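You operate a simulated robot arm through the tools that you are given. There is no shell and no other tool. Be economical: measure what you need, move in short steps, check, and stop when the job is done.

Carry out the task below with a simulated robot arm. There is one attempt and no reset: what you move stays moved.

## Task
Empty the grey mug into the big bowl and rack it, then the brown mug.
Fine: both stand upright on the cup side of the dish rack, the grey mug at the end by the wall, the brown mug at the other end; nothing spilt.
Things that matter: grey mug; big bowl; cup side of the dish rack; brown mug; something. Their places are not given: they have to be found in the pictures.

It is judged by the outcome, as a careful person would: the job done as asked, and still so three seconds after it is handed in. It fails if anything else is knocked over, pushed out of place, dropped, spilled or broken.

## Robot
A 6-joint arm with a two-finger parallel gripper, fixed in place. Base frame: the origin is at the foot of the arm, x ahead of it, y to its left, z up; the work surface is at about z = 0. Units: mm, rad, N and s.
With the tool pointing down near the work surface it reaches from about 140 to 580 mm from the base axis. Its first joint turns from -1.152 to 1.152 rad. Payload 2.1 kg.
Tool frame: the origin (TCP) lies between the finger pads and is the grasp point; the fingertips stand 30 mm ahead of it; z points along the fingers, y is the line along which they close. Largest opening 94 mm; finger width 28, thickness 10; the body of the gripper, 50 by 96 mm, starts 55 mm behind the TCP.
Orientation is told as [roll, pitch, yaw] about the base's x, y, z axes, in that order, counted from this pose: with the fingers straight down and closing along the base's y, the tool's x points along the base's -x, its y along +y and its z along -z.

## Interface
- The arm moves only by the tool arm_command. Its argument "motion" is a list of rows, each a list of 7 numbers: the shift along the tool's x, y, z in mm, then the turn, a rotation vector about the tool's x, y, z in degrees, then the gripper command, from -1 (shut) to 1 (fully open), values between in proportion. In form: [[x, y, z, wx, wy, wz, hand], ...]. A call has 1 to 12 rows; each row shifts and turns the commanded pose from where the row before left it, along the tool's axes as they then stand. Each row takes 0.2 s and may step no farther than 50 mm and 0.15 rad from the row before; otherwise, or with a gripper value out of range, the whole call is refused. Where a pose cannot be reached the arm comes as near as it can. A force on the tool above 40 N (or 10 N above the force at the start of the call, whichever is more), or a blocked arm, ends the call early, and 0.2 s more pass. Each finger travels about 72 mm/s and halts on what it meets, pressing with about 25 N; the grip force reading is that of the motor and also rises with nothing between the fingers. The clock runs only during rows and for 0.2 s after the last one: add rows that do not move to give the fingers time. It gives the time, the measured TCP pose, the force on the tool (base axes), the opening and the grip force at its end, in the units of the frame above (readings bear some noise).
- Cameras (640 x 400 px; columns grow to the right, rows downward): "scene" is fixed at [71.3, -392.8, 478.4]; the picture's right is [0.55, -0.83, 0.00], its down [-0.53, -0.35, -0.78] and it looks along [0.65, 0.43, -0.63] (base axes); focal length 214 px, centre (320, 200). "wrist" rides on the gripper at [-37, 0, -58] in the tool frame; the picture's right is [0.00, -1.00, 0.00], its down [0.97, 0.00, -0.24] and it looks along [0.24, 0.00, 0.97] (tool axes); focal length 218 px, centre (320, 200).
- grab_frame(camera): a new picture of that camera. The clock stands still meanwhile.
- locate(camera, pixels): for up to 12 pixels [column, row] of the newest picture of that camera ("zoom" is the newest enlarged one), the place [x, y, z] in the base frame of the surface seen there, good to about 2 mm. The clock stands still meanwhile.
- zoom(camera, box): a new picture of the part [left, top, right, bottom] of that camera's present view, enlarged. The clock stands still meanwhile.
- hand_in(): hands the job in; it is judged then, once.

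Work in short steps. Measure before you move; look again where a grasp or a placing could have gone wrong, and mend it. You have 80 turns and 46 pictures in all, those below and enlarged ones among them. Open the gripper and draw the arm clear of the work before you hand the job in, unless the task says otherwise; then end with one line.

The tools are called after "Request:" as a command line: name --pt "numbers of a row" for each row, then --argument value for the rest, lists and objects as JSON in quotes. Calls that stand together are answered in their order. arm_command: Moves the arm, as the interface text tells. Its arguments: {"type":"object","properties":{"motion":{"type":"array"}},"required":["motion"]} The other tools are called the same way: grab_frame (camera) takes a picture; locate (camera, pixels) gives the place of the surface under pixels of a picture; zoom (camera, box) takes an enlarged picture of a part of a camera's view; hand_in () hands the job in.

At the start:

```text
clock: 0.0
tool_pos: [248.0, -84.5, 369.8]
ee_rot: [0.0, -0.003, 0.0]
force: [-0.1, -0.1, 0.4]
finger_gap: 94.2
grip_force: 0.1
```

scene: 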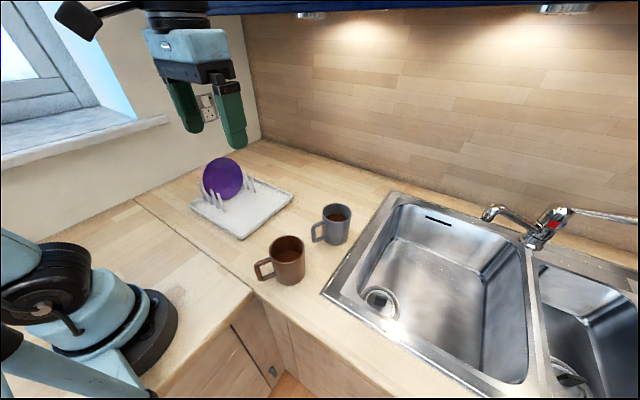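
wrist: 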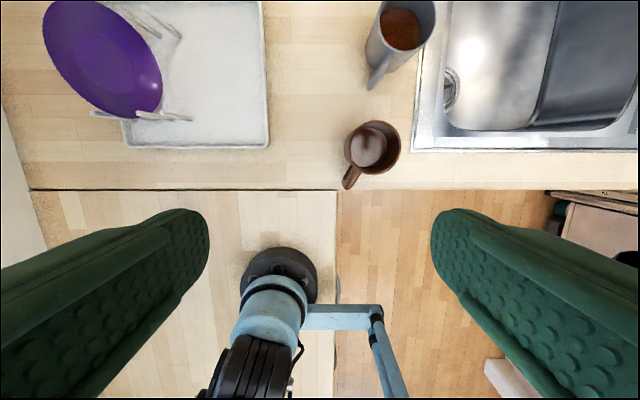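

The scene shows the rack with a purple plate around (240,195), the grey mug at (335,225), the brown mug at (285,260) and a two-bowl sink. I'll zoom in for detail.

Request:
zoom --camera "scene" --box '[180, 140, 380, 300]'

Request:
locate --camera "scene" --pixels '[[336, 205], [322, 216], [351, 213], [287, 236], [288, 283], [258, 270], [335, 243], [314, 233], [403, 200], [340, 295], [450, 290], [525, 250]]'

Request:
zoom --camera "wrist" --box '[320, 0, 640, 200]'

```text
2.50 times, centred on (280, 220) of scene
```

zoom: 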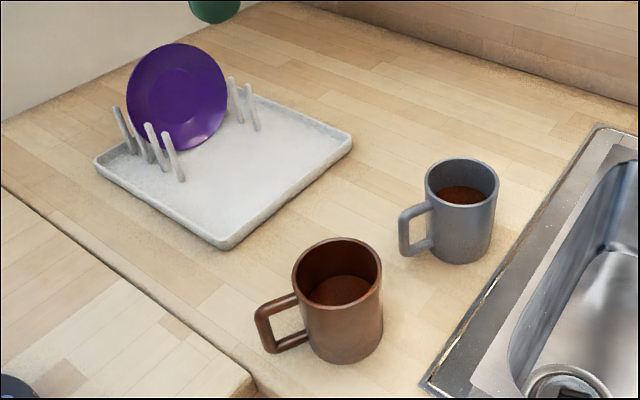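

```text
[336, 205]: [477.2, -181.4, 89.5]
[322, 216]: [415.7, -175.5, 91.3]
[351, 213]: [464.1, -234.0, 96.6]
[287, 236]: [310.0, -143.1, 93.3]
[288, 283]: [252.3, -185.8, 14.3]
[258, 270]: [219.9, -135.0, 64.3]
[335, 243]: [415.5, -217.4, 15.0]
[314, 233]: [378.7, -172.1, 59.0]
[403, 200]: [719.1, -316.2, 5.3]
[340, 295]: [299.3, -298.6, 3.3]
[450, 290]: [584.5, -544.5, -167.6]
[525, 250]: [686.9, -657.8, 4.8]
```

```text
2.00 times, centred on (480, 100) of wrist
```

zoom: 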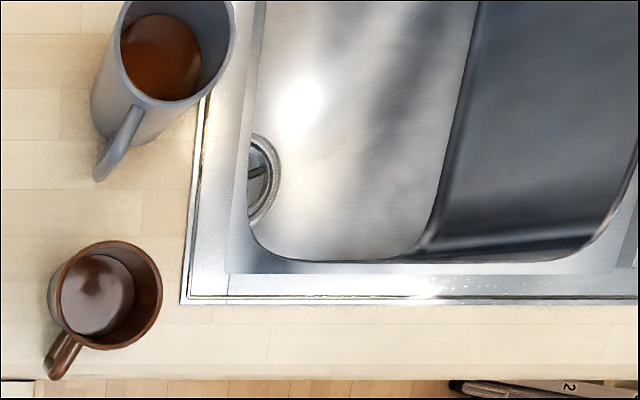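

Both mugs hold liquid. I measure the mug rims, handles, tray corners and sink edges from the pictures.

Request:
locate --camera "zoom" --pixels '[[158, 288], [110, 243], [105, 346], [66, 255], [50, 372], [116, 45], [232, 45], [165, 101], [103, 172], [265, 180], [183, 300], [245, 265]]'

Request:
zoom --camera "scene" --box '[180, 140, 310, 250]'

Request:
locate --camera "zoom" --pixels '[[283, 382], [480, 235], [300, 320], [400, 250], [290, 110], [220, 250], [350, 160], [262, 283], [320, 250], [380, 190], [76, 252], [355, 275]]'

Request:
locate --camera "scene" --pixels '[[396, 205], [350, 300], [525, 270], [500, 380], [380, 300], [430, 260], [545, 280], [600, 320], [630, 290], [490, 212], [320, 292], [392, 192]]'

```text
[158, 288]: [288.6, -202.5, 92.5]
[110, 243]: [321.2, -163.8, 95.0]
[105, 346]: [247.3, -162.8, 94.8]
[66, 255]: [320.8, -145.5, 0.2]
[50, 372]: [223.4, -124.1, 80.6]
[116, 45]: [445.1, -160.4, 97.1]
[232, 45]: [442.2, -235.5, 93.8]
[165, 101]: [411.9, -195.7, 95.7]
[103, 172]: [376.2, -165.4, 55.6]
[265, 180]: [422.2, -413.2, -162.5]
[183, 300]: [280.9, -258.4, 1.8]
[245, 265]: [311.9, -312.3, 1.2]
```

```text
3.64 times, centred on (245, 195) of scene
```

zoom: 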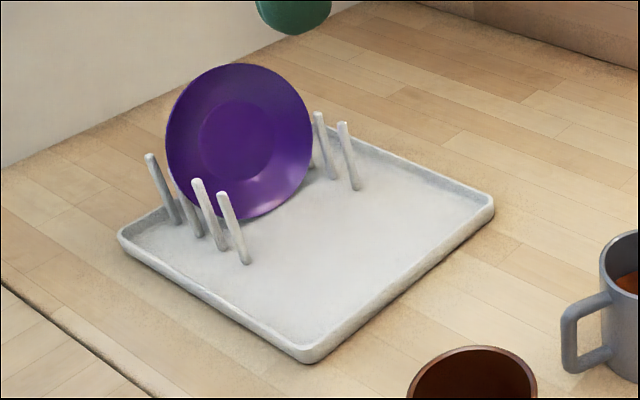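

```text
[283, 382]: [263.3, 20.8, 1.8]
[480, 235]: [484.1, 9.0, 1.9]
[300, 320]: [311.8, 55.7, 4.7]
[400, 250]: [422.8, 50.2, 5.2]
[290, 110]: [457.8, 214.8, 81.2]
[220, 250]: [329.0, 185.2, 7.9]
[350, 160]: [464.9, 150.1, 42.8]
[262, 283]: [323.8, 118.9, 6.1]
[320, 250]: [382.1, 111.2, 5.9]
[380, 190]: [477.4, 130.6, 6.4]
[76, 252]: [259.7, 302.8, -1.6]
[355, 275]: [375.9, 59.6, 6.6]
```

```text
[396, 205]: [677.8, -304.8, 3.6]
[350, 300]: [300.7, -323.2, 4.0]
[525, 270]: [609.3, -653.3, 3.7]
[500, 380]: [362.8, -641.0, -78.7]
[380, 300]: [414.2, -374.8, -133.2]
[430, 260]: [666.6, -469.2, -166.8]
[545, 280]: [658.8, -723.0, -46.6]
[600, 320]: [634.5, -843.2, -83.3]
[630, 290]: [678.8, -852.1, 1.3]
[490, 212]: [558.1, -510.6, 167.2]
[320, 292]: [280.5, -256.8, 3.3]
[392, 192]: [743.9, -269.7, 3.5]
```

Grey centre ≈(443,-198), brown ≈(284,-163), rims at z≈96, both handles pointing toward the robot. Now I measure the tray's inner edges, tines and plate (zoom picture), and take a wider look at the sink.

Request:
locate --camera "zoom" --pixels '[[303, 343], [484, 203], [308, 360], [493, 212], [246, 262], [220, 195], [355, 187], [343, 125], [258, 217], [240, 310], [420, 180], [197, 182]]'

Request:
zoom --camera "scene" --box '[310, 150, 640, 400]'

Request:
locate --camera "scene" --pixels '[[338, 217], [288, 256], [405, 212], [362, 305], [515, 240], [515, 382], [383, 295], [420, 330], [450, 350], [400, 255], [445, 300], [480, 330]]'

```text
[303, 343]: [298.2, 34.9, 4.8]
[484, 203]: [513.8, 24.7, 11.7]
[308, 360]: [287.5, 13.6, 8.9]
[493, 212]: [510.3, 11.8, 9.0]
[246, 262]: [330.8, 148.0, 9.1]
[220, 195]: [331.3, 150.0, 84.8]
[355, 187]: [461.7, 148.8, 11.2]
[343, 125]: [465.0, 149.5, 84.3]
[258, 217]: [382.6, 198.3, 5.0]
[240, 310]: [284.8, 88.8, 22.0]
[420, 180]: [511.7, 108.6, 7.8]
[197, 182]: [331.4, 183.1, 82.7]
```

```text
1.60 times, centred on (475, 275) of scene
```

zoom: 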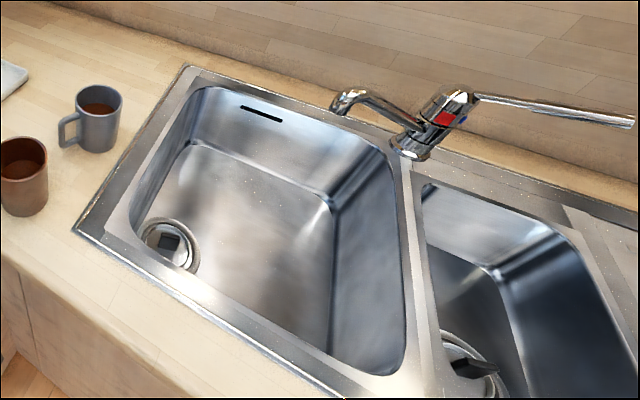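

```text
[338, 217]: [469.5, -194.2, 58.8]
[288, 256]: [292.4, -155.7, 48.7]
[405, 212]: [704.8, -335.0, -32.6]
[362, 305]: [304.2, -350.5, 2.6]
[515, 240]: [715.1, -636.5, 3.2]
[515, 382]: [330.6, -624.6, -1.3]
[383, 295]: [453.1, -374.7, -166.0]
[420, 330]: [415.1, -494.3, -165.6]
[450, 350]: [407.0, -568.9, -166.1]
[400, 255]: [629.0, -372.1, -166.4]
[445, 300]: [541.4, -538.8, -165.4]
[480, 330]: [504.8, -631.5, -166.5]
```

Tray floor is x≈298–505, y≈30–140 in front of the tines (bases at y≈148); the big bowl is x≈315–700, y≈-340…-650, floor -166. Before grasping I test, with an empty hand, whether the pour pose over the big bowl can be reached.

Request:
arm_command --pt "-13.8 -37.5 7 0 0 0 1" --pt "-13.8 -37.5 7 0 0 0 1" --pt "-13.8 -37.5 7 0 0 0 1" --pt "-13.8 -37.5 7 0 0 0 1" --pt "-13.8 -37.5 7 0 0 0 1" --pt "-13.8 -37.5 7 0 0 0 1" --pt "-13.8 -37.5 7 0 0 0 1" --pt "-13.8 -37.5 7 0 0 0 1" --pt "-13.8 -37.5 7 0 0 0 1" --pt "-13.8 -37.5 7 0 0 0 1" --pt "0 0 0 0 0 0 1"

Request:
arm_command --pt "0 0 20 0 0 8.333 1" --pt "0 0 20 0 0 8.333 1" --pt "0 0 20 0 0 8.333 1" --pt "0 0 20 0 0 8.333 1" --pt "0 0 20 0 0 8.333 1" --pt "0 0 20 0 0 8.335 1" --pt "0 0 0 0 0 0 1"

Request:
arm_command --pt "0 0 0 0 -8 0 1" --pt "0 0 0 0 -8 0 1" --pt "0 0 0 0 -8 0 1" --pt "0 0 0 0 -8 0 1" --pt "0 0 0 0 -8 0 1" --pt "0 0 0 0 -8 0 1" --pt "0 0 0 0 -8 0 1" --pt "0 0 0 0 -8 0 1" --pt "0 0 0 0 -8 0 1" --pt "0 0 0 0 -8 0 1" --pt "0 0 0 0 -8 0 1" --pt "0 0 0 0 0 0 1"

Request:
arm_command --pt "0 0 0 0 -8 0 1" --pt "0 0 0 0 -8 0 1" --pt "0 0 0 0 -8 0 1" --pt "0 0 0 0 -8 0 1" --pt "0 0 0 0 0 0 1" --pt "0 0 0 0 0 0 1"

Request:
grab_frame --camera "scene"

```text
clock: 2.4
tool_pos: [346.5, -390.2, 281.2]
ee_rot: [-0.001, -0.001, 0.001]
force: [0.0, 0.1, -0.2]
finger_gap: 94.1
grip_force: 0.0
out of reach, approached as far as the arm can: row 8, 9, 10
```

```text
clock: 4.0
tool_pos: [345.4, -391.8, 157.4]
ee_rot: [0.001, -0.002, -0.876]
force: [0.1, 0.0, -0.5]
finger_gap: 94.1
grip_force: 0.1
```

```text
clock: 6.6
tool_pos: [344.8, -392.5, 158.9]
ee_rot: [0.032, -1.508, -0.908]
force: [0.2, 0.0, 0.2]
finger_gap: 94.2
grip_force: 0.0
```

```text
clock: 8.0
tool_pos: [371.1, -405.4, 178.1]
ee_rot: [3.136, -1.154, 2.313]
force: [-0.4, -0.5, 0.1]
finger_gap: 94.1
grip_force: 0.0
out of reach, approached as far as the arm can: row 1, 2, 3, 4
```

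```text
39 pictures are left
```

scene: 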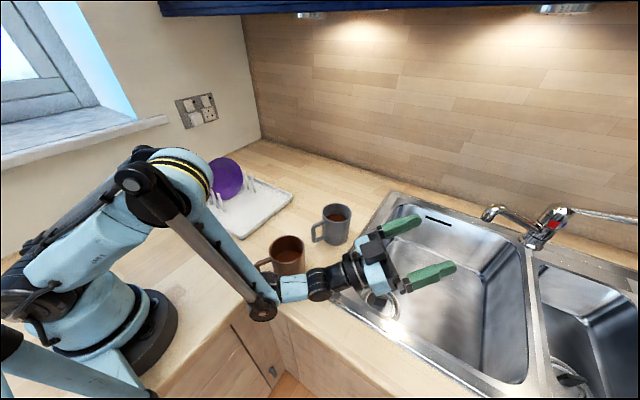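

It reached about 114° pitch at (371,-405,178). I check wrist clearance near the brown mug and try a point further out and higher.

Request:
arm_command --pt "-4 -9 16 0 0 0 1" --pt "-4 -8 16 0 0 0 1" --pt "-3 -8 17 0 0 0 1" --pt "0 0 0 0 0 0 1"

Request:
grab_frame --camera "scene"

Request:
locate --camera "scene" --pixels '[[265, 303], [295, 285], [318, 283], [350, 265], [378, 260], [410, 220], [440, 268], [360, 245], [380, 290], [230, 262]]'

```text
clock: 9.0
tool_pos: [378.7, -452.0, 209.4]
ee_rot: [3.136, -1.155, 2.314]
force: [-0.3, 0.4, -0.5]
finger_gap: 93.7
grip_force: 0.2
```

```text
38 pictures are left
```

scene: 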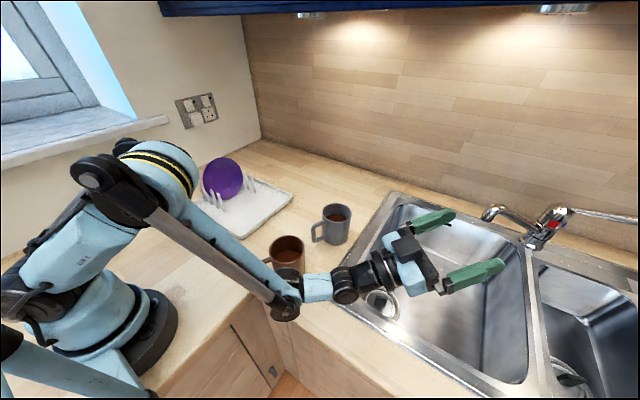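

```text
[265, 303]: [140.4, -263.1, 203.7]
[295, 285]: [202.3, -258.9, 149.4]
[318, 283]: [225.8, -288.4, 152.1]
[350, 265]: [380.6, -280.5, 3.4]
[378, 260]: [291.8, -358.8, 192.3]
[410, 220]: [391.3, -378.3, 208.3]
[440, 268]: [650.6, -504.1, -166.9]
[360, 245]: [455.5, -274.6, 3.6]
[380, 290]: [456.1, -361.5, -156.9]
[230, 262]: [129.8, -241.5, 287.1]
```

The pour pose (379,-452,209) at 114° is reachable and the wrist stays clear of the brown mug. Now I untilt at this point to check the whole pour path.

Request:
arm_command --pt "0 0 0 0 8 0 1" --pt "0 0 0 0 8 0 1" --pt "0 0 0 0 8 0 1" --pt "0 0 0 0 8 0 1" --pt "0 0 0 0 8 0 1" --pt "0 0 0 0 8 0 1" --pt "0 0 0 0 8 0 1" --pt "0 0 0 0 8 0 1" --pt "0 0 0 0 8 0 1" --pt "0 0 0 0 8 0 1" --pt "0 0 0 0 8 0 1" --pt "0 0 0 0 0 0 1"

```text
clock: 11.6
tool_pos: [323.3, -487.1, 211.5]
ee_rot: [0.049, -0.695, -0.782]
force: [0.4, 1.2, -0.5]
finger_gap: 93.6
grip_force: 0.1
out of reach, approached as far as the arm can: row 4, 5, 8, 9, 10, 11
```

The path drifted (yaw and azimuth didn't match near a wrist singularity). I return to tool-down closer in and realign yaw with the azimuth.

Request:
arm_command --pt "16 0 0 0 8 0 1" --pt "16 0 0 0 8 0 1" --pt "16 0 0 0 8 0 1" --pt "16 0 0 0 8 0 1" --pt "16 0 0 0 7.8 0 1" --pt "0 0 0 0 0 0 1"

```text
clock: 13.0
tool_pos: [273.8, -428.9, 177.5]
ee_rot: [0.257, -0.112, -0.697]
force: [-0.6, -1.2, 0.4]
finger_gap: 94.0
grip_force: 0.1
out of reach, approached as far as the arm can: row 1, 2, 3, 4, 5
```

The orientation still has a roll of 0.26, so a joint seems to be at its limit. I look.

Request:
grab_frame --camera "scene"

```text
37 pictures are left
```

scene: 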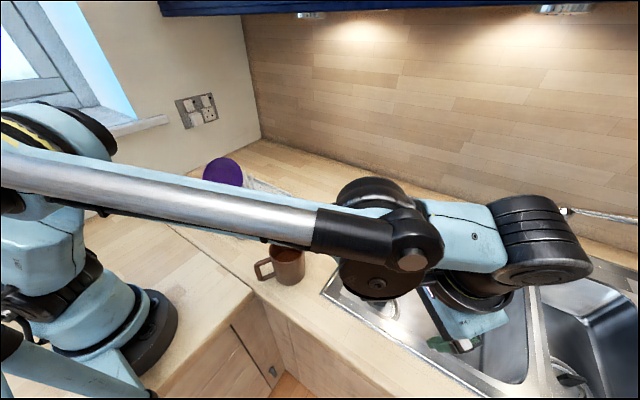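

The first joint has swung to its limit and the wrist is bent sideways. I undo the roll and pitch while drawing in and up.

Request:
arm_command --pt "15 0 -20 7.35 0 0 1" --pt "15 0 -20 7.35 0 0 1" --pt "15 0 -20 0 6.4 0 1" --pt "15 10 -20 0 0 0 1" --pt "0 20 -20 0 0 0 1" --pt "0 0 0 0 0 0 1"

Request:
grab_frame --camera "scene"

```text
clock: 14.4
tool_pos: [251.0, -357.5, 271.9]
ee_rot: [0.256, -0.119, -0.691]
force: [0.5, 0.4, -0.6]
finger_gap: 94.0
grip_force: 0.0
out of reach, approached as far as the arm can: row 1, 2, 3
```

```text
36 pictures are left
```

scene: 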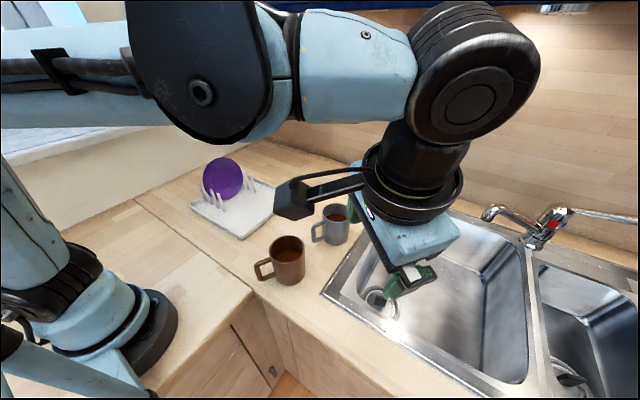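

The wrist seems to have flipped to its other branch on the way back. I retrace outward and up so it can unwind.

Request:
arm_command --pt "-20 0 0 0 -8 0 1" --pt "-20 0 5 0 -8 0 1" --pt "-20 0 5 0 -8 0 1" --pt "-20 0 5 0 -8 0 1" --pt "-15 0 5 0 -8 0 1" --pt "0 0 0 0 -8 0 1" --pt "0 0 0 0 -8 0 1" --pt "0 0 0 0 -8 0 1" --pt "0 0 0 0 -8 0 1" --pt "0 0 0 0 -8 0 1" --pt "0 0 0 0 -8 0 1" --pt "0 0 0 0 0 0 1"

Request:
grab_frame --camera "scene"

```text
clock: 17.0
tool_pos: [325.3, -420.2, 285.8]
ee_rot: [1.882, -1.349, -2.55]
force: [-0.5, 0.3, -0.2]
finger_gap: 93.9
grip_force: 0.1
```

```text
35 pictures are left
```

scene: 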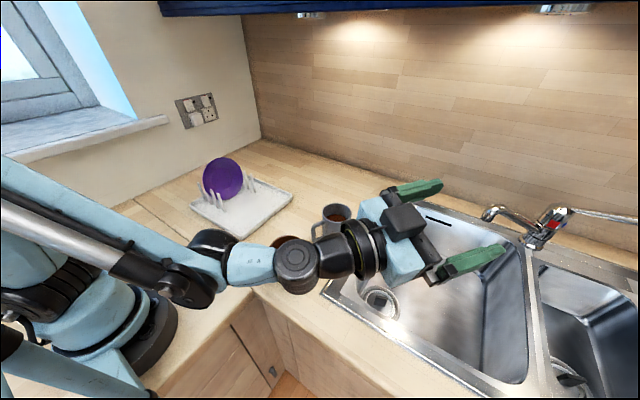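

Tool now points outward at about 94° with its azimuth 14° off and rolled 12°. I raise it first, then correct yaw and roll to unwind joint 4.

Request:
arm_command --pt "0 0 0 0 -8 0 1" --pt "0 0 0 0 -8 0 1" --pt "0 0 0 5 0 -4 1" --pt "0 0 0 5 0 -4 1" --pt "0 0 0 3.6 0 -4 1" --pt "0 0 0 0 0 0 1"

Request:
grab_frame --camera "scene"

```text
clock: 18.4
tool_pos: [323.2, -421.5, 286.4]
ee_rot: [2.857, -1.258, 2.454]
force: [-0.2, 0.3, -0.2]
finger_gap: 94.1
grip_force: 0.1
```

```text
34 pictures are left
```

scene: 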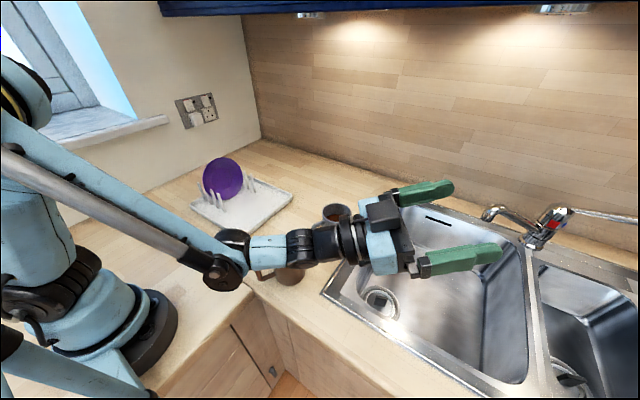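

Nearly nominal again (tool azimuth -56.5° vs -52.5°, roll 5°). I correct these, then step the tilt down in part and check alignment.

Request:
arm_command --pt "0 0 0 -4 0 -5 1" --pt "0 0 0 0 0 0 1" --pt "0 0 0 0 0 0 1"

```text
clock: 19.2
tool_pos: [324.4, -420.9, 286.5]
ee_rot: [-3.084, -1.268, 2.17]
force: [0.3, 0.0, 0.2]
finger_gap: 93.9
grip_force: 0.0
```

Aligned now (tool azimuth -52.2°, TCP azimuth -52.4°). I tilt back down through the straight region and check.

Request:
arm_command --pt "0 0 0 0 0 1 1" --pt "0 0 0 0 8.3 0 1" --pt "0 0 0 0 8.3 0 1" --pt "0 0 0 0 8.3 0 1" --pt "0 0 0 0 8.3 0 1" --pt "0 0 0 0 8.3 0 1" --pt "0 0 0 0 0 0 1"

Request:
grab_frame --camera "scene"

```text
clock: 20.8
tool_pos: [324.1, -421.2, 286.6]
ee_rot: [-0.001, -1.148, -0.911]
force: [-0.1, 0.6, -0.1]
finger_gap: 93.9
grip_force: 0.1
```

```text
33 pictures are left
```

scene: 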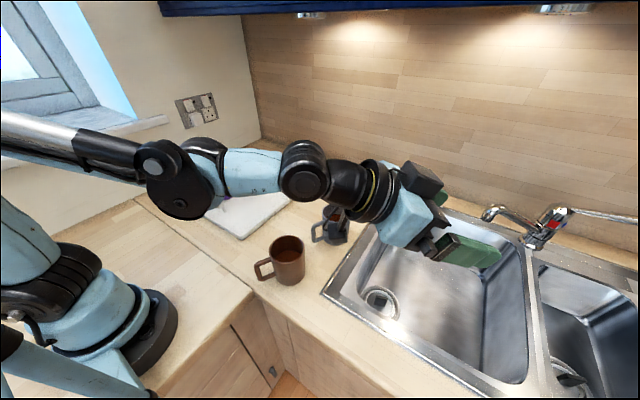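

The crossing worked with alignment. I now move out to az -48°, r≈577, z≈245 and untilt there toward about 30° to find the lower tilt limit.

Request:
arm_command --pt "6 14 19 -1.33 0 -0.6 1" --pt "6 14 19 -1.33 0 -0.6 1" --pt "5 14 20 -1.34 0 -0.6 1" --pt "0 0 0 0 8 0 1" --pt "0 0 0 0 8 0 1" --pt "0 0 0 0 8 0 1" --pt "0 0 0 0 0 0 1"

```text
clock: 22.4
tool_pos: [385.1, -428.7, 246.5]
ee_rot: [0.0, -0.727, -0.834]
force: [0.9, 0.0, 0.9]
finger_gap: 93.9
grip_force: 0.2
```

Reachable at 42°. I continue to smaller tilt.

Request:
arm_command --pt "0 0 0 0 6 0 1" --pt "0 0 0 0 6 0 1" --pt "0 0 0 0 6 0 1" --pt "0 0 0 0 0 0 1"

```text
clock: 23.4
tool_pos: [386.2, -429.3, 246.8]
ee_rot: [0.0, -0.414, -0.834]
force: [0.2, 0.2, -0.3]
finger_gap: 93.8
grip_force: 0.1
```

Reachable at 24°. Now the full sweep upward from here, 45 mm lower.

Request:
arm_command --pt "9 0 20.5 0 0 0 1" --pt "9 0 20.5 0 0 0 1" --pt "0 0 0 0 -8 0 1" --pt "0 0 0 0 -8 0 1" --pt "0 0 0 0 -8 0 1" --pt "0 0 0 0 -8 0 1" --pt "0 0 0 0 -8 0 1" --pt "0 0 0 0 -8 0 1" --pt "0 0 0 0 -8 0 1" --pt "0 0 0 0 -8 0 1" --pt "0 0 0 0 0 0 1"

```text
clock: 25.8
tool_pos: [386.3, -428.7, 201.9]
ee_rot: [-0.016, -1.533, -0.821]
force: [-0.1, -0.1, -0.4]
finger_gap: 94.0
grip_force: 0.0
```

Fine to 88°. Three more steps.

Request:
arm_command --pt "0 0 0 0 -8 0 1" --pt "0 0 0 0 -8 0 1" --pt "0 0 0 0 -8 0 1" --pt "0 0 0 0 0 0 1"

```text
clock: 26.8
tool_pos: [384.6, -429.3, 201.1]
ee_rot: [-3.141, -1.188, 2.306]
force: [0.2, -0.5, 0.2]
finger_gap: 93.9
grip_force: 0.1
```

The sweep reaches 112° cleanly. I sweep back down and check.

Request:
arm_command --pt "0 0 0 0 8 0 1" --pt "0 0 0 0 8 0 1" --pt "0 0 0 0 8 0 1" --pt "0 0 0 0 8 0 1" --pt "0 0 0 0 8 0 1" --pt "0 0 0 0 8 0 1" --pt "0 0 0 0 8 0 1" --pt "0 0 0 0 8 0 1" --pt "0 0 0 0 8 0 1" --pt "0 0 0 0 8 0 1" --pt "0 0 0 0 8 0 1" --pt "0 0 0 0 0 0 1"

```text
clock: 29.4
tool_pos: [385.9, -429.0, 202.0]
ee_rot: [-0.001, -0.412, -0.833]
force: [-0.4, -0.7, -0.2]
finger_gap: 94.1
grip_force: 0.0
```

Back at 24°. I untilt to vertical, drawing in slightly, and turn yaw toward the grey mug's azimuth (-24°).

Request:
arm_command --pt "12 0 0 0 8 0 1" --pt "12 0 0 0 8 0 1" --pt "12 0 0 0 7.6 0 1" --pt "0 20 0 0 0 -7.9 1" --pt "0 25 0 0 0 -7.9 1" --pt "0 25 0 0 0 -7.9 1" --pt "0 0 0 0 0 0 1"

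```text
clock: 31.0
tool_pos: [407.3, -350.5, 192.1]
ee_rot: [-0.003, -0.004, -0.417]
force: [-0.2, -0.4, -0.1]
finger_gap: 94.1
grip_force: 0.2
```

I move over the grey mug at z≈190 and look with the wrist camera.

Request:
arm_command --pt "4.7 31.3 0 0 0 0 1" --pt "4.7 31.3 0 0 0 0 1" --pt "4.7 31.3 0 0 0 0 1" --pt "4.7 31.3 0 0 0 0 1" --pt "4.7 31.3 0 0 0 0 1" --pt "0 0 0 0 0 0 1"

Request:
grab_frame --camera "wrist"

```text
clock: 32.4
tool_pos: [449.3, -197.2, 190.7]
ee_rot: [-0.001, -0.003, -0.423]
force: [-0.2, -0.7, 0.7]
finger_gap: 93.9
grip_force: 0.2
```

```text
32 pictures are left
```

wrist: 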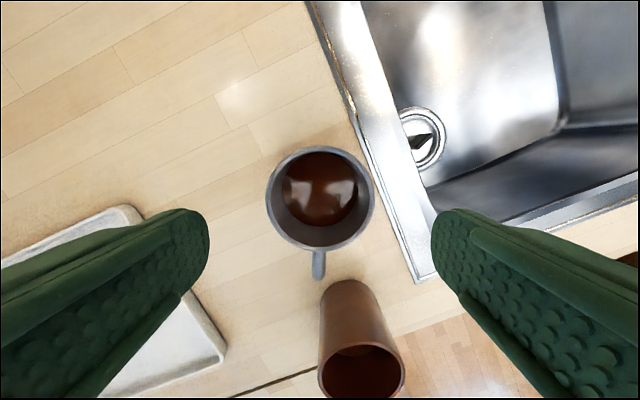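

The mug sits centred laterally (column 320), handle pointing down the image. I measure rim points and the liquid level.

Request:
locate --camera "wrist" --pixels '[[320, 149], [269, 195], [371, 195], [295, 240], [345, 240], [318, 275], [320, 185], [362, 368], [361, 345], [400, 360], [324, 365]]'

```text
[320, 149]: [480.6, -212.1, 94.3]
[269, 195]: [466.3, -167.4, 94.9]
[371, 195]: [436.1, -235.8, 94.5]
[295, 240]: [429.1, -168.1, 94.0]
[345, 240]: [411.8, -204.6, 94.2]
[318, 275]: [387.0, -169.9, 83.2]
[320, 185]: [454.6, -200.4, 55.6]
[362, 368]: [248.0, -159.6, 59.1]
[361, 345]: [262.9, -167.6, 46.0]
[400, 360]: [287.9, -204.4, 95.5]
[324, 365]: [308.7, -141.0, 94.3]
```

Centre ≈(449,-199), liquid at z≈55 (40 mm below the rim). I descend to z≈62 and close.

Request:
arm_command --pt "0 -1.5 25 0 0 0 1" --pt "0 0 25 0 0 0 1" --pt "0 0 25 0 0 0 1" --pt "0 0 25 0 0 0 1" --pt "0 0 20 0 0 0 1" --pt "0 0 9 0 0 0 1" --pt "0 0 0 0 0 0 1"

Request:
arm_command --pt "0 0 0 0 0 0 0.6" --pt "0 0 0 0 0 0 0.4" --pt "0 0 0 0 0 0 -1" --pt "0 0 0 0 0 0 -1"

```text
clock: 34.0
tool_pos: [448.3, -199.0, 62.9]
ee_rot: [-0.002, -0.004, -0.419]
force: [-0.7, 0.0, 0.3]
finger_gap: 94.2
grip_force: 0.0
```

```text
clock: 35.0
tool_pos: [448.5, -199.8, 62.8]
ee_rot: [-0.002, -0.003, -0.421]
force: [-0.7, -0.9, 0.0]
finger_gap: 82.6
grip_force: 25.1
```

Gripped (gap 82.6, 25 N). I lift gently.

Request:
arm_command --pt "0 0 -3 0 0 0 -1" --pt "0 0 -6 0 0 0 -1" --pt "0 0 -10 0 0 0 -1" --pt "0 0 -14 0 0 0 -1" --pt "0 0 -16 0 0 0 -1" --pt "0 0 -16 0 0 0 -1" --pt "0 0 -16 0 0 0 -1" --pt "0 0 -16 0 0 0 -1" --pt "0 0 -14 0 0 0 -1" --pt "0 0 -9 0 0 0 -1" --pt "0 0 -4 0 0 0 -1" --pt "0 0 0 0 0 0 -1"

Request:
grab_frame --camera "scene"

```text
clock: 37.6
tool_pos: [449.2, -199.9, 185.4]
ee_rot: [-0.001, -0.004, -0.421]
force: [-0.1, 0.6, -4.4]
finger_gap: 82.7
grip_force: 25.1
```

```text
31 pictures are left
```

scene: 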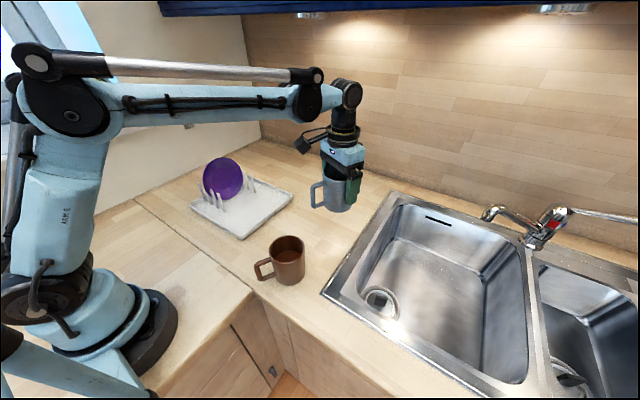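

Mug lifted upright. I carry it level over the bowl, reversing the tested path.

Request:
arm_command --pt "-1 -5 0 0 0 0 -1" --pt "-2 -10 -1 0 0 0 -1" --pt "-2 -16 -1 0 0 0 -1" --pt "-3 -18 -1 0 0 0 -1" --pt "-3 -18 -1 0 0 0 -1" --pt "-3 -18 -1 0 0 0 -1" --pt "-3 -18 -1 0 0 0 -1" --pt "-3 -18 -1 0 0 0 -1" --pt "-2 -15 0 0 0 0 -1" --pt "-2 -11 0 0 0 0 -1" --pt "0 -5 0 0 0 0 -1" --pt "0 0 0 0 0 0 -1"

Request:
arm_command --pt "0 -4 0 0 0 2 -1" --pt "0 -8 0 0 0 3 -1" --pt "0 -10 0 0 0 3.5 -1" --pt "0 -12 0 0 0 3.5 -1" --pt "0 -12 0 0 0 3.5 -1" --pt "0 -12 0 0 0 3.5 -1" --pt "0 -10 0 0 0 3 -1" --pt "0 -4 0 0 0 1.8 -1" --pt "0 0 0 0 0 0 -1"

```text
clock: 40.2
tool_pos: [408.2, -347.4, 195.1]
ee_rot: [0.0, -0.004, -0.42]
force: [0.3, -0.3, -4.6]
finger_gap: 82.6
grip_force: 25.0
```

```text
clock: 42.2
tool_pos: [368.1, -406.6, 194.1]
ee_rot: [-0.001, -0.005, -0.838]
force: [0.0, -0.3, -4.9]
finger_gap: 82.6
grip_force: 25.1
```

Aligned at az -48°. I tilt gently to 24° while moving outward (no pouring yet, liquid 40 mm below rim).

Request:
arm_command --pt "-3 0 0 0 -2 0 -1" --pt "-5 0 0 0 -3 0 -1" --pt "-6 0 0 0 -4 0 -1" --pt "-6 0 0 0 -4 0 -1" --pt "-6 0 0 0 -4 0 -1" --pt "-5 0 1 0 -4 0 -1" --pt "-3 0 1 0 -3 0 -1" --pt "0 0 0 0 0 0 -1"

```text
clock: 44.0
tool_pos: [391.8, -431.9, 198.1]
ee_rot: [0.001, -0.424, -0.836]
force: [0.1, 0.5, -5.9]
finger_gap: 82.5
grip_force: 24.7
```

In place over the bowl. I start pouring, 4° per row.

Request:
arm_command --pt "0 0 0 0 -3 0 -1" --pt "0 0 0 0 -4 0 -1" --pt "0 0 0 0 -4 0 -1" --pt "0 0 0 0 -4 0 -1" --pt "0 0 0 0 -4 0 -1" --pt "0 0 0 0 -4 0 -1" --pt "0 0 0 0 -4 0 -1" --pt "0 0 0 0 -4 0 -1" --pt "0 0 0 0 -4 0 -1" --pt "0 0 0 0 -4 0 -1" --pt "0 0 0 0 -4 0 -1" --pt "0 0 0 0 -4 0 -1"

Request:
grab_frame --camera "scene"

```text
clock: 46.6
tool_pos: [390.3, -431.8, 196.2]
ee_rot: [-0.002, -1.244, -0.833]
force: [0.4, 0.0, -4.1]
finger_gap: 82.7
grip_force: 24.5
```

```text
30 pictures are left
```

scene: 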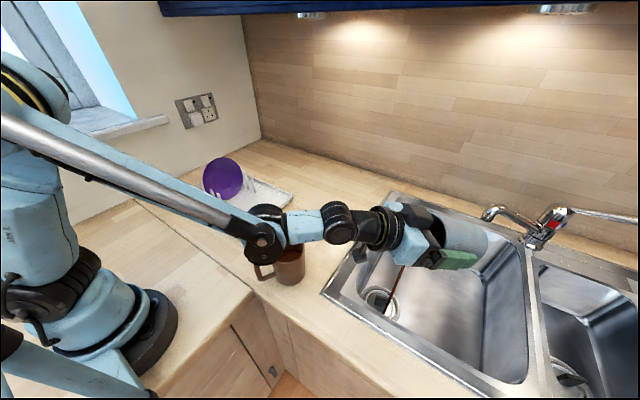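

The stream falls into the bowl near the drain. I continue to about 112° and hold.

Request:
arm_command --pt "0 0 0 0 -4 0 -1" --pt "0 0 0 0 -4 0 -1" --pt "0 0 0 0 -5 0 -1" --pt "0 0 0 0 -5 0 -1" --pt "0 0 0 0 -5 0 -1" --pt "0 0 0 0 -5 0 -1" --pt "0 0 0 0 -5 0 -1" --pt "0 0 0 0 -4 0 -1" --pt "0 0 0 0 -4 0 -1" --pt "0 0 0 0 0 0 -1" --pt "0 0 0 0 0 0 -1" --pt "0 0 0 0 0 0 -1"

Request:
arm_command --pt "0 0 0 0 0 0 -1" --pt "0 0 0 0 0 0 -1" --pt "0 0 0 0 0 0 -1" --pt "0 0 0 0 0 0 -1" --pt "0 0 0 0 0 0 -1" --pt "0 0 0 0 0 0 -1" --pt "0 0 0 0 0 0 -1" --pt "0 0 0 0 0 0 -1"

Request:
grab_frame --camera "scene"

```text
clock: 49.2
tool_pos: [389.1, -430.9, 198.5]
ee_rot: [-3.139, -1.183, 2.304]
force: [0.5, 0.5, -1.8]
finger_gap: 82.7
grip_force: 25.0
```

```text
clock: 51.0
tool_pos: [390.7, -431.3, 197.6]
ee_rot: [-3.139, -1.183, 2.304]
force: [-0.4, 0.5, -2.8]
finger_gap: 82.5
grip_force: 24.8
```

```text
29 pictures are left
```

scene: 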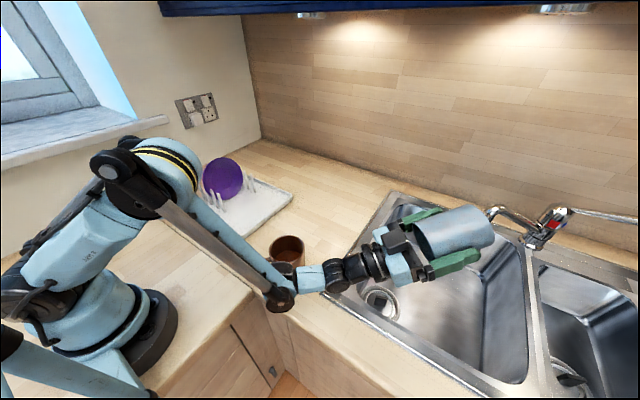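

Stream has ended and the load dropped from ~4.8 N to ~2.5 N. I sweep back to 24°.

Request:
arm_command --pt "0 0 0 0 8 0 -1" --pt "0 0 0 0 8 0 -1" --pt "0 0 0 0 8 0 -1" --pt "0 0 0 0 8 0 -1" --pt "0 0 0 0 8 0 -1" --pt "0 0 0 0 8 0 -1" --pt "0 0 0 0 8 0 -1" --pt "0 0 0 0 8 0 -1" --pt "0 0 0 0 8 0 -1" --pt "0 0 0 0 8 0 -1" --pt "0 0 0 0 8 0 -1" --pt "0 0 0 0 0 0 -1"

Request:
arm_command --pt "12 0 0 0 8 0 -1" --pt "12 0 0 0 8 0 -1" --pt "12 0 0 0 8 0 -1" --pt "0 20 -5 0 0 -8 -1" --pt "0 20 -5 0 0 -8 -1" --pt "0 20 -5 0 0 -8 -1" --pt "0 20 0 0 0 -8 -1" --pt "0 20 0 0 0 -8 -1" --pt "0 20 0 0 0 -8 -1" --pt "0 0 0 0 0 0 -1"

```text
clock: 53.6
tool_pos: [390.6, -430.4, 199.6]
ee_rot: [0.001, -0.421, -0.836]
force: [0.0, -0.8, -3.3]
finger_gap: 82.6
grip_force: 24.9
```

```text
clock: 55.8
tool_pos: [421.1, -301.9, 204.1]
ee_rot: [-0.004, -0.003, 0.005]
force: [0.9, -0.4, -2.6]
finger_gap: 82.3
grip_force: 24.9
```

Vertical at (421,-302,204), mug empty. I carry it over to above the wall end of the cup side, about (453,82).

Request:
arm_command --pt "-1.5 18 0 0 0 0 -1" --pt "-3 36 0 0 0 0 -1" --pt "-3 38 0 0 0 0 -1" --pt "-3 38 0 0 0 0 -1" --pt "-3 38 0 0 0 0 -1" --pt "-3 38 0 0 0 0 -1" --pt "-3 38 0 0 0 0 -1" --pt "-3 38 0 0 0 0 -1" --pt "-3 38 0 0 0 0 -1" --pt "-3 38 0 0 0 0 -1" --pt "-3.5 26 0 0 0 0 -1" --pt "0 0 0 0 0 0 -1"

Request:
arm_command --pt "0 0 0 0 0 -8.2 -1" --pt "0 0 0 0 0 -8.2 -1" --pt "0 0 0 0 0 -8.2 -1" --pt "0 0 0 0 0 -8.2 -1" --pt "0 0 0 0 0 -8.2 -1" --pt "0 0 0 0 0 -8.2 -1" --pt "0 0 0 0 0 -8.2 -1" --pt "0 0 0 0 0 -8.2 -1" --pt "0 0 0 0 0 -8.2 -1" --pt "0 0 0 0 0 -8.2 -1" --pt "0 0 0 0 0 -8.2 -1" --pt "0 0 0 0 0 0 -1"

Request:
grab_frame --camera "scene"

Request:
zoom --camera "scene" --box '[190, 120, 350, 300]'

```text
clock: 58.4
tool_pos: [453.1, 86.4, 201.3]
ee_rot: [-0.003, -0.001, 0.001]
force: [0.5, -0.2, -3.7]
finger_gap: 82.6
grip_force: 25.6
```

```text
clock: 61.0
tool_pos: [454.0, 80.7, 201.3]
ee_rot: [-0.001, 0.004, 1.578]
force: [0.7, 0.0, -3.3]
finger_gap: 82.7
grip_force: 25.6
```

```text
28 pictures are left
```

scene: 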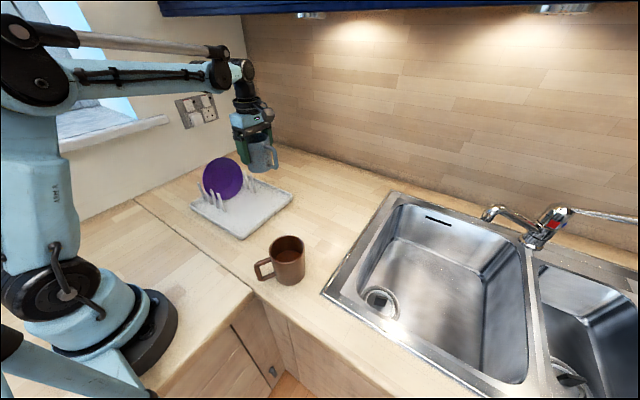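

```text
2.22 times, centred on (270, 210) of scene
```

zoom: 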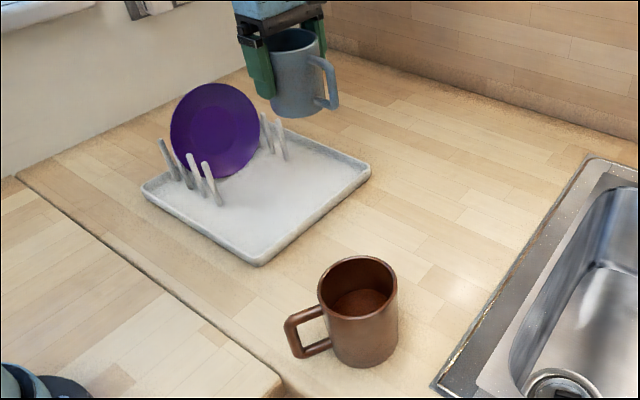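

Nothing spilt, handle now toward -y. I check the handle's lowest point, the mug bottom and the tray rim height.

Request:
locate --camera "zoom" --pixels '[[331, 106], [323, 103], [295, 115], [302, 355], [325, 345], [365, 173], [262, 258], [315, 215], [360, 166], [340, 200], [230, 240], [165, 205]]'

```text
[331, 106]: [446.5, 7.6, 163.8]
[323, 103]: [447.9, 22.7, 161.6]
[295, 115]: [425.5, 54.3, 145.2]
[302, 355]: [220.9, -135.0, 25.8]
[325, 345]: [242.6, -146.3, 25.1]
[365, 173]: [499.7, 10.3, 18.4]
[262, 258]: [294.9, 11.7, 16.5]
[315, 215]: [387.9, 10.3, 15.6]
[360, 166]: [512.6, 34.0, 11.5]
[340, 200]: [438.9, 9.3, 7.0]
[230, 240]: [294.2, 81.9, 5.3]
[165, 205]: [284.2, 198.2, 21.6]
```

Handle bottom will clear the tray rim (≈28 vs ≈20). I shift 3 mm in y and descend to just above the floor.

Request:
arm_command --pt "-3 0 10 0 0 0 -1" --pt "0 0 20 0 0 0 -1" --pt "0 0 25 0 0 0 -1" --pt "0 0 25 0 0 0 -1" --pt "0 0 22 0 0 0 -1" --pt "0 0 15 0 0 0 -1" --pt "0 0 8 0 0 0 -1" --pt "0 0 3 0 0 0 -1" --pt "0 0 0 0 0 0 -1"

Request:
arm_command --pt "0 0 1.5 0 0 0 -1" --pt "0 0 1.5 0 0 0 -1" --pt "0 0 1 0 0 0 -1"

Request:
zoom --camera "scene" --box '[190, 120, 350, 250]'

```text
clock: 63.0
tool_pos: [453.9, 84.4, 72.3]
ee_rot: [-0.003, 0.004, 1.576]
force: [0.4, 0.2, -2.4]
finger_gap: 82.9
grip_force: 24.7
```

```text
clock: 63.8
tool_pos: [453.5, 84.3, 69.4]
ee_rot: [-0.003, 0.002, 1.577]
force: [0.2, 7.2, 17.5]
finger_gap: 82.8
grip_force: 24.8
```

```text
3.08 times, centred on (270, 185) of scene
```

zoom: 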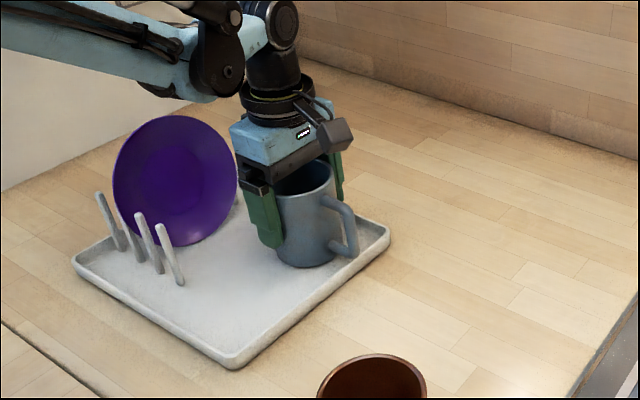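

Contact with the tray (17 N up). I relieve slightly, open and rise straight up.

Request:
arm_command --pt "0 0 -0.8 0 0 0 -1" --pt "0 0 0 0 0 0 0.85" --pt "0 0 0 0 0 0 1" --pt "0 0 0 0 0 0 1"

Request:
arm_command --pt "0 0 -8 0 0 0 1" --pt "0 0 -15 0 0 0 1" --pt "0 0 -25 0 0 0 1" --pt "0 0 -30 0 0 0 1" --pt "0 0 -30 0 0 0 1" --pt "0 0 -30 0 0 0 1" --pt "0 0 0 0 0 0 1"

Request:
zoom --camera "scene" --box '[190, 120, 350, 250]'

Request:
grab_frame --camera "wrist"

```text
clock: 64.8
tool_pos: [453.9, 83.3, 68.6]
ee_rot: [-0.001, 0.003, 1.576]
force: [0.2, 0.3, 0.0]
finger_gap: 94.0
grip_force: 0.1
```

```text
clock: 66.4
tool_pos: [453.7, 81.7, 208.3]
ee_rot: [-0.001, 0.002, 1.578]
force: [0.9, -1.1, 0.3]
finger_gap: 94.0
grip_force: 0.1
```

```text
3.08 times, centred on (270, 185) of scene
```

zoom: 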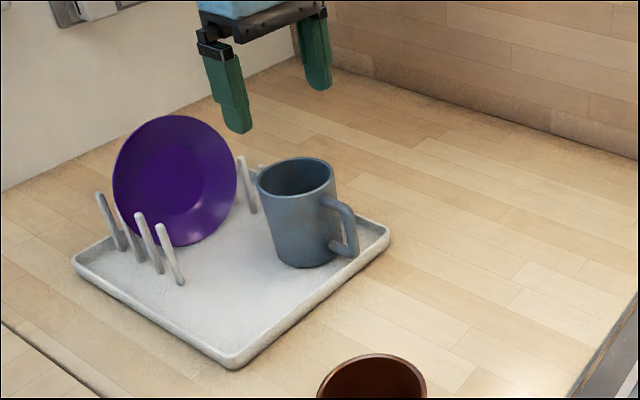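

```text
24 pictures are left
```

wrist: 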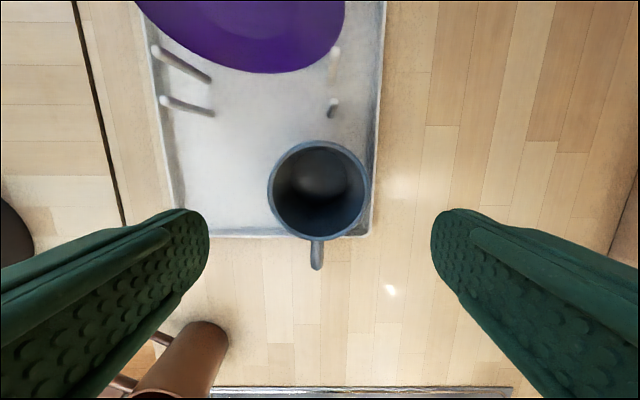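

Grey mug stands upright and empty at the wall end. Now I turn back and move over the brown mug at (284,-166), yaw -30°.

Request:
arm_command --pt "0 0 0 0 0 8.2 1" --pt "0 0 0 0 0 8.2 1" --pt "0 0 0 0 0 8.2 1" --pt "0 0 0 0 0 8.2 1" --pt "0 0 0 0 0 8.2 1" --pt "0 0 0 0 0 8.2 1" --pt "0 0 0 0 0 8.2 1" --pt "0 0 0 0 0 8.2 1" --pt "0 0 0 0 0 8.2 1" --pt "0 0 0 0 0 8.2 1" --pt "0 0 0 0 0 8.4 1" --pt "0 0 0 0 0 0 1"

Request:
arm_command --pt "21 -31 0 0 0 0 1" --pt "21 -31 0 0 0 0 1" --pt "21 -31 0 0 0 0 1" --pt "21 -31 0 0 0 0 1" --pt "21 -31 0 0 0 0 1" --pt "21 -31 0 0 0 0 1" --pt "22 -31 0 0 0 0 1" --pt "22 -31 0 0 0 8 1" --pt "0 0 0 0 0 8 1" --pt "0 0 0 0 0 8 1" --pt "0 0 0 0 0 6 1" --pt "0 0 0 0 0 0 1"

Request:
grab_frame --camera "wrist"

Request:
locate --camera "wrist" --pixels '[[270, 190], [368, 190], [320, 150], [320, 190], [320, 243], [320, 265]]'

```text
clock: 69.0
tool_pos: [454.8, 84.3, 209.2]
ee_rot: [-0.003, -0.001, -0.005]
force: [-1.1, 0.1, 1.3]
finger_gap: 93.9
grip_force: 0.1
```

```text
clock: 71.6
tool_pos: [283.0, -163.5, 208.9]
ee_rot: [-0.001, -0.004, -0.526]
force: [0.0, -0.3, -0.1]
finger_gap: 94.3
grip_force: 0.1
```

```text
23 pictures are left
```

wrist: 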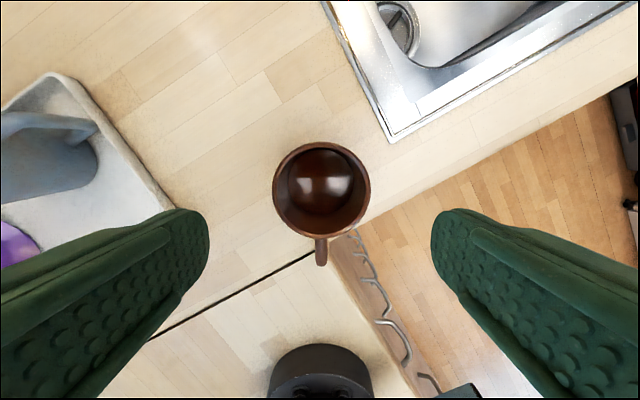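

```text
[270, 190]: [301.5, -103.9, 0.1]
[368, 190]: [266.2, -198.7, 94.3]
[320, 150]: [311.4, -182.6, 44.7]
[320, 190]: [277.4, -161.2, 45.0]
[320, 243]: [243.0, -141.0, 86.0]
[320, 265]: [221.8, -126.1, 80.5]
```

Centred well (mug at column 321), liquid at z≈45. I descend and grip.

Request:
arm_command --pt "-1 -1 25 0 0 0 1" --pt "0 0 30 0 0 0 1" --pt "0 0 30 0 0 0 1" --pt "0 0 25 0 0 0 1" --pt "0 0 25 0 0 0 1" --pt "0 0 11 0 0 0 1" --pt "0 0 0 0 0 0 1"

Request:
arm_command --pt "0 0 0 0 0 0 0.6" --pt "0 0 0 0 0 0 0.4" --pt "0 0 0 0 0 0 -1" --pt "0 0 0 0 0 0 -1"

Request:
arm_command --pt "0 0 -3 0 0 0 -1" --pt "0 0 -6 0 0 0 -1" --pt "0 0 -10 0 0 0 -1" --pt "0 0 -14 0 0 0 -1" --pt "0 0 -16 0 0 0 -1" --pt "0 0 -16 0 0 0 -1" --pt "0 0 -18 0 0 0 -1" --pt "0 0 -18 0 0 0 -1" --pt "0 0 -16 0 0 0 -1" --pt "0 0 -10 0 0 0 -1" --pt "0 0 -4 0 0 0 -1" --pt "0 0 0 0 0 0 -1"

```text
clock: 73.2
tool_pos: [284.5, -167.3, 62.7]
ee_rot: [-0.001, -0.003, -0.526]
force: [0.0, -0.2, -0.2]
finger_gap: 94.0
grip_force: 0.2
```

```text
clock: 74.2
tool_pos: [284.3, -166.2, 63.3]
ee_rot: [-0.001, -0.003, -0.525]
force: [0.3, 1.2, 0.1]
finger_gap: 82.5
grip_force: 24.9
```

```text
clock: 76.8
tool_pos: [283.9, -165.4, 194.1]
ee_rot: [-0.002, -0.001, -0.525]
force: [0.2, -0.2, -4.6]
finger_gap: 82.6
grip_force: 24.5
```

Brown mug is gripped and lifted (4.6 N). I carry it level to the pour approach point.

Request:
arm_command --pt "-6 -5 0 0 0 0 -1" --pt "-12 -10 0 0 0 0 -1" --pt "-18 -15.7 0 0 0 0 -1" --pt "-20 -17 0 0 0 0 -1" --pt "-20 -17 0 0 0 0 -1" --pt "-20 -17 0 0 0 0 -1" --pt "-20 -17 0 0 0 0 -1" --pt "-20 -17 0 0 0 0 -1" --pt "-20 -17 0 0 0 0 -1" --pt "-18 -17 0 0 0 0 -1" --pt "-12 -11 0 0 0 0 -1" --pt "-7 -6 0 0 0 0 -1"

Request:
arm_command --pt "0 0 0 0 0 2 -1" --pt "0 0 0 0 0 3.5 -1" --pt "0 0 0 0 0 4.5 -1" --pt "0 0 0 0 0 4 -1" --pt "0 0 0 0 0 2.8 -1" --pt "0 0 0 0 0 1 -1" --pt "0 0 0 0 0 0 -1"

```text
clock: 79.4
tool_pos: [367.2, -404.9, 193.7]
ee_rot: [-0.002, -0.004, -0.526]
force: [0.1, -0.3, -3.7]
finger_gap: 83.0
grip_force: 25.6
```

```text
clock: 81.0
tool_pos: [366.3, -404.2, 194.3]
ee_rot: [0.001, -0.002, -0.838]
force: [0.3, 1.0, -4.9]
finger_gap: 82.5
grip_force: 24.7
```

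Aligned (yaw -48.0°, az -47.8°). Same tilt-out and pour as before.

Request:
arm_command --pt "-3 0 0 0 -2 0 -1" --pt "-5 0 0 0 -3 0 -1" --pt "-6 0 0 0 -4 0 -1" --pt "-6 0 0 0 -4 0 -1" --pt "-6 0 0 0 -4 0 -1" --pt "-5 0 1 0 -4 0 -1" --pt "-3 0 1 0 -3 0 -1" --pt "0 0 0 0 0 0 -1"

Request:
arm_command --pt "0 0 0 0 -3 0 -1" --pt "0 0 0 0 -4 0 -1" --pt "0 0 0 0 -4 0 -1" --pt "0 0 0 0 -4 0 -1" --pt "0 0 0 0 -4 0 -1" --pt "0 0 0 0 -4 0 -1" --pt "0 0 0 0 -4 0 -1" --pt "0 0 0 0 -4 0 -1" --pt "0 0 0 0 -4 0 -1" --pt "0 0 0 0 -4 0 -1" --pt "0 0 0 0 -4 0 -1" --pt "0 0 0 0 -4 0 -1"

Request:
grab_frame --camera "scene"

```text
clock: 82.8
tool_pos: [389.5, -431.2, 197.5]
ee_rot: [0.001, -0.424, -0.838]
force: [-0.3, -0.5, -3.6]
finger_gap: 82.6
grip_force: 24.8
```

```text
clock: 85.4
tool_pos: [389.7, -431.0, 197.8]
ee_rot: [-0.001, -1.245, -0.836]
force: [0.6, 0.3, -3.7]
finger_gap: 82.8
grip_force: 25.5
```

```text
22 pictures are left
```

scene: 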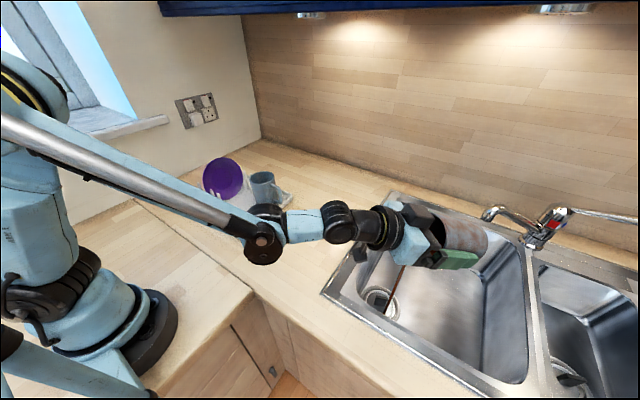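

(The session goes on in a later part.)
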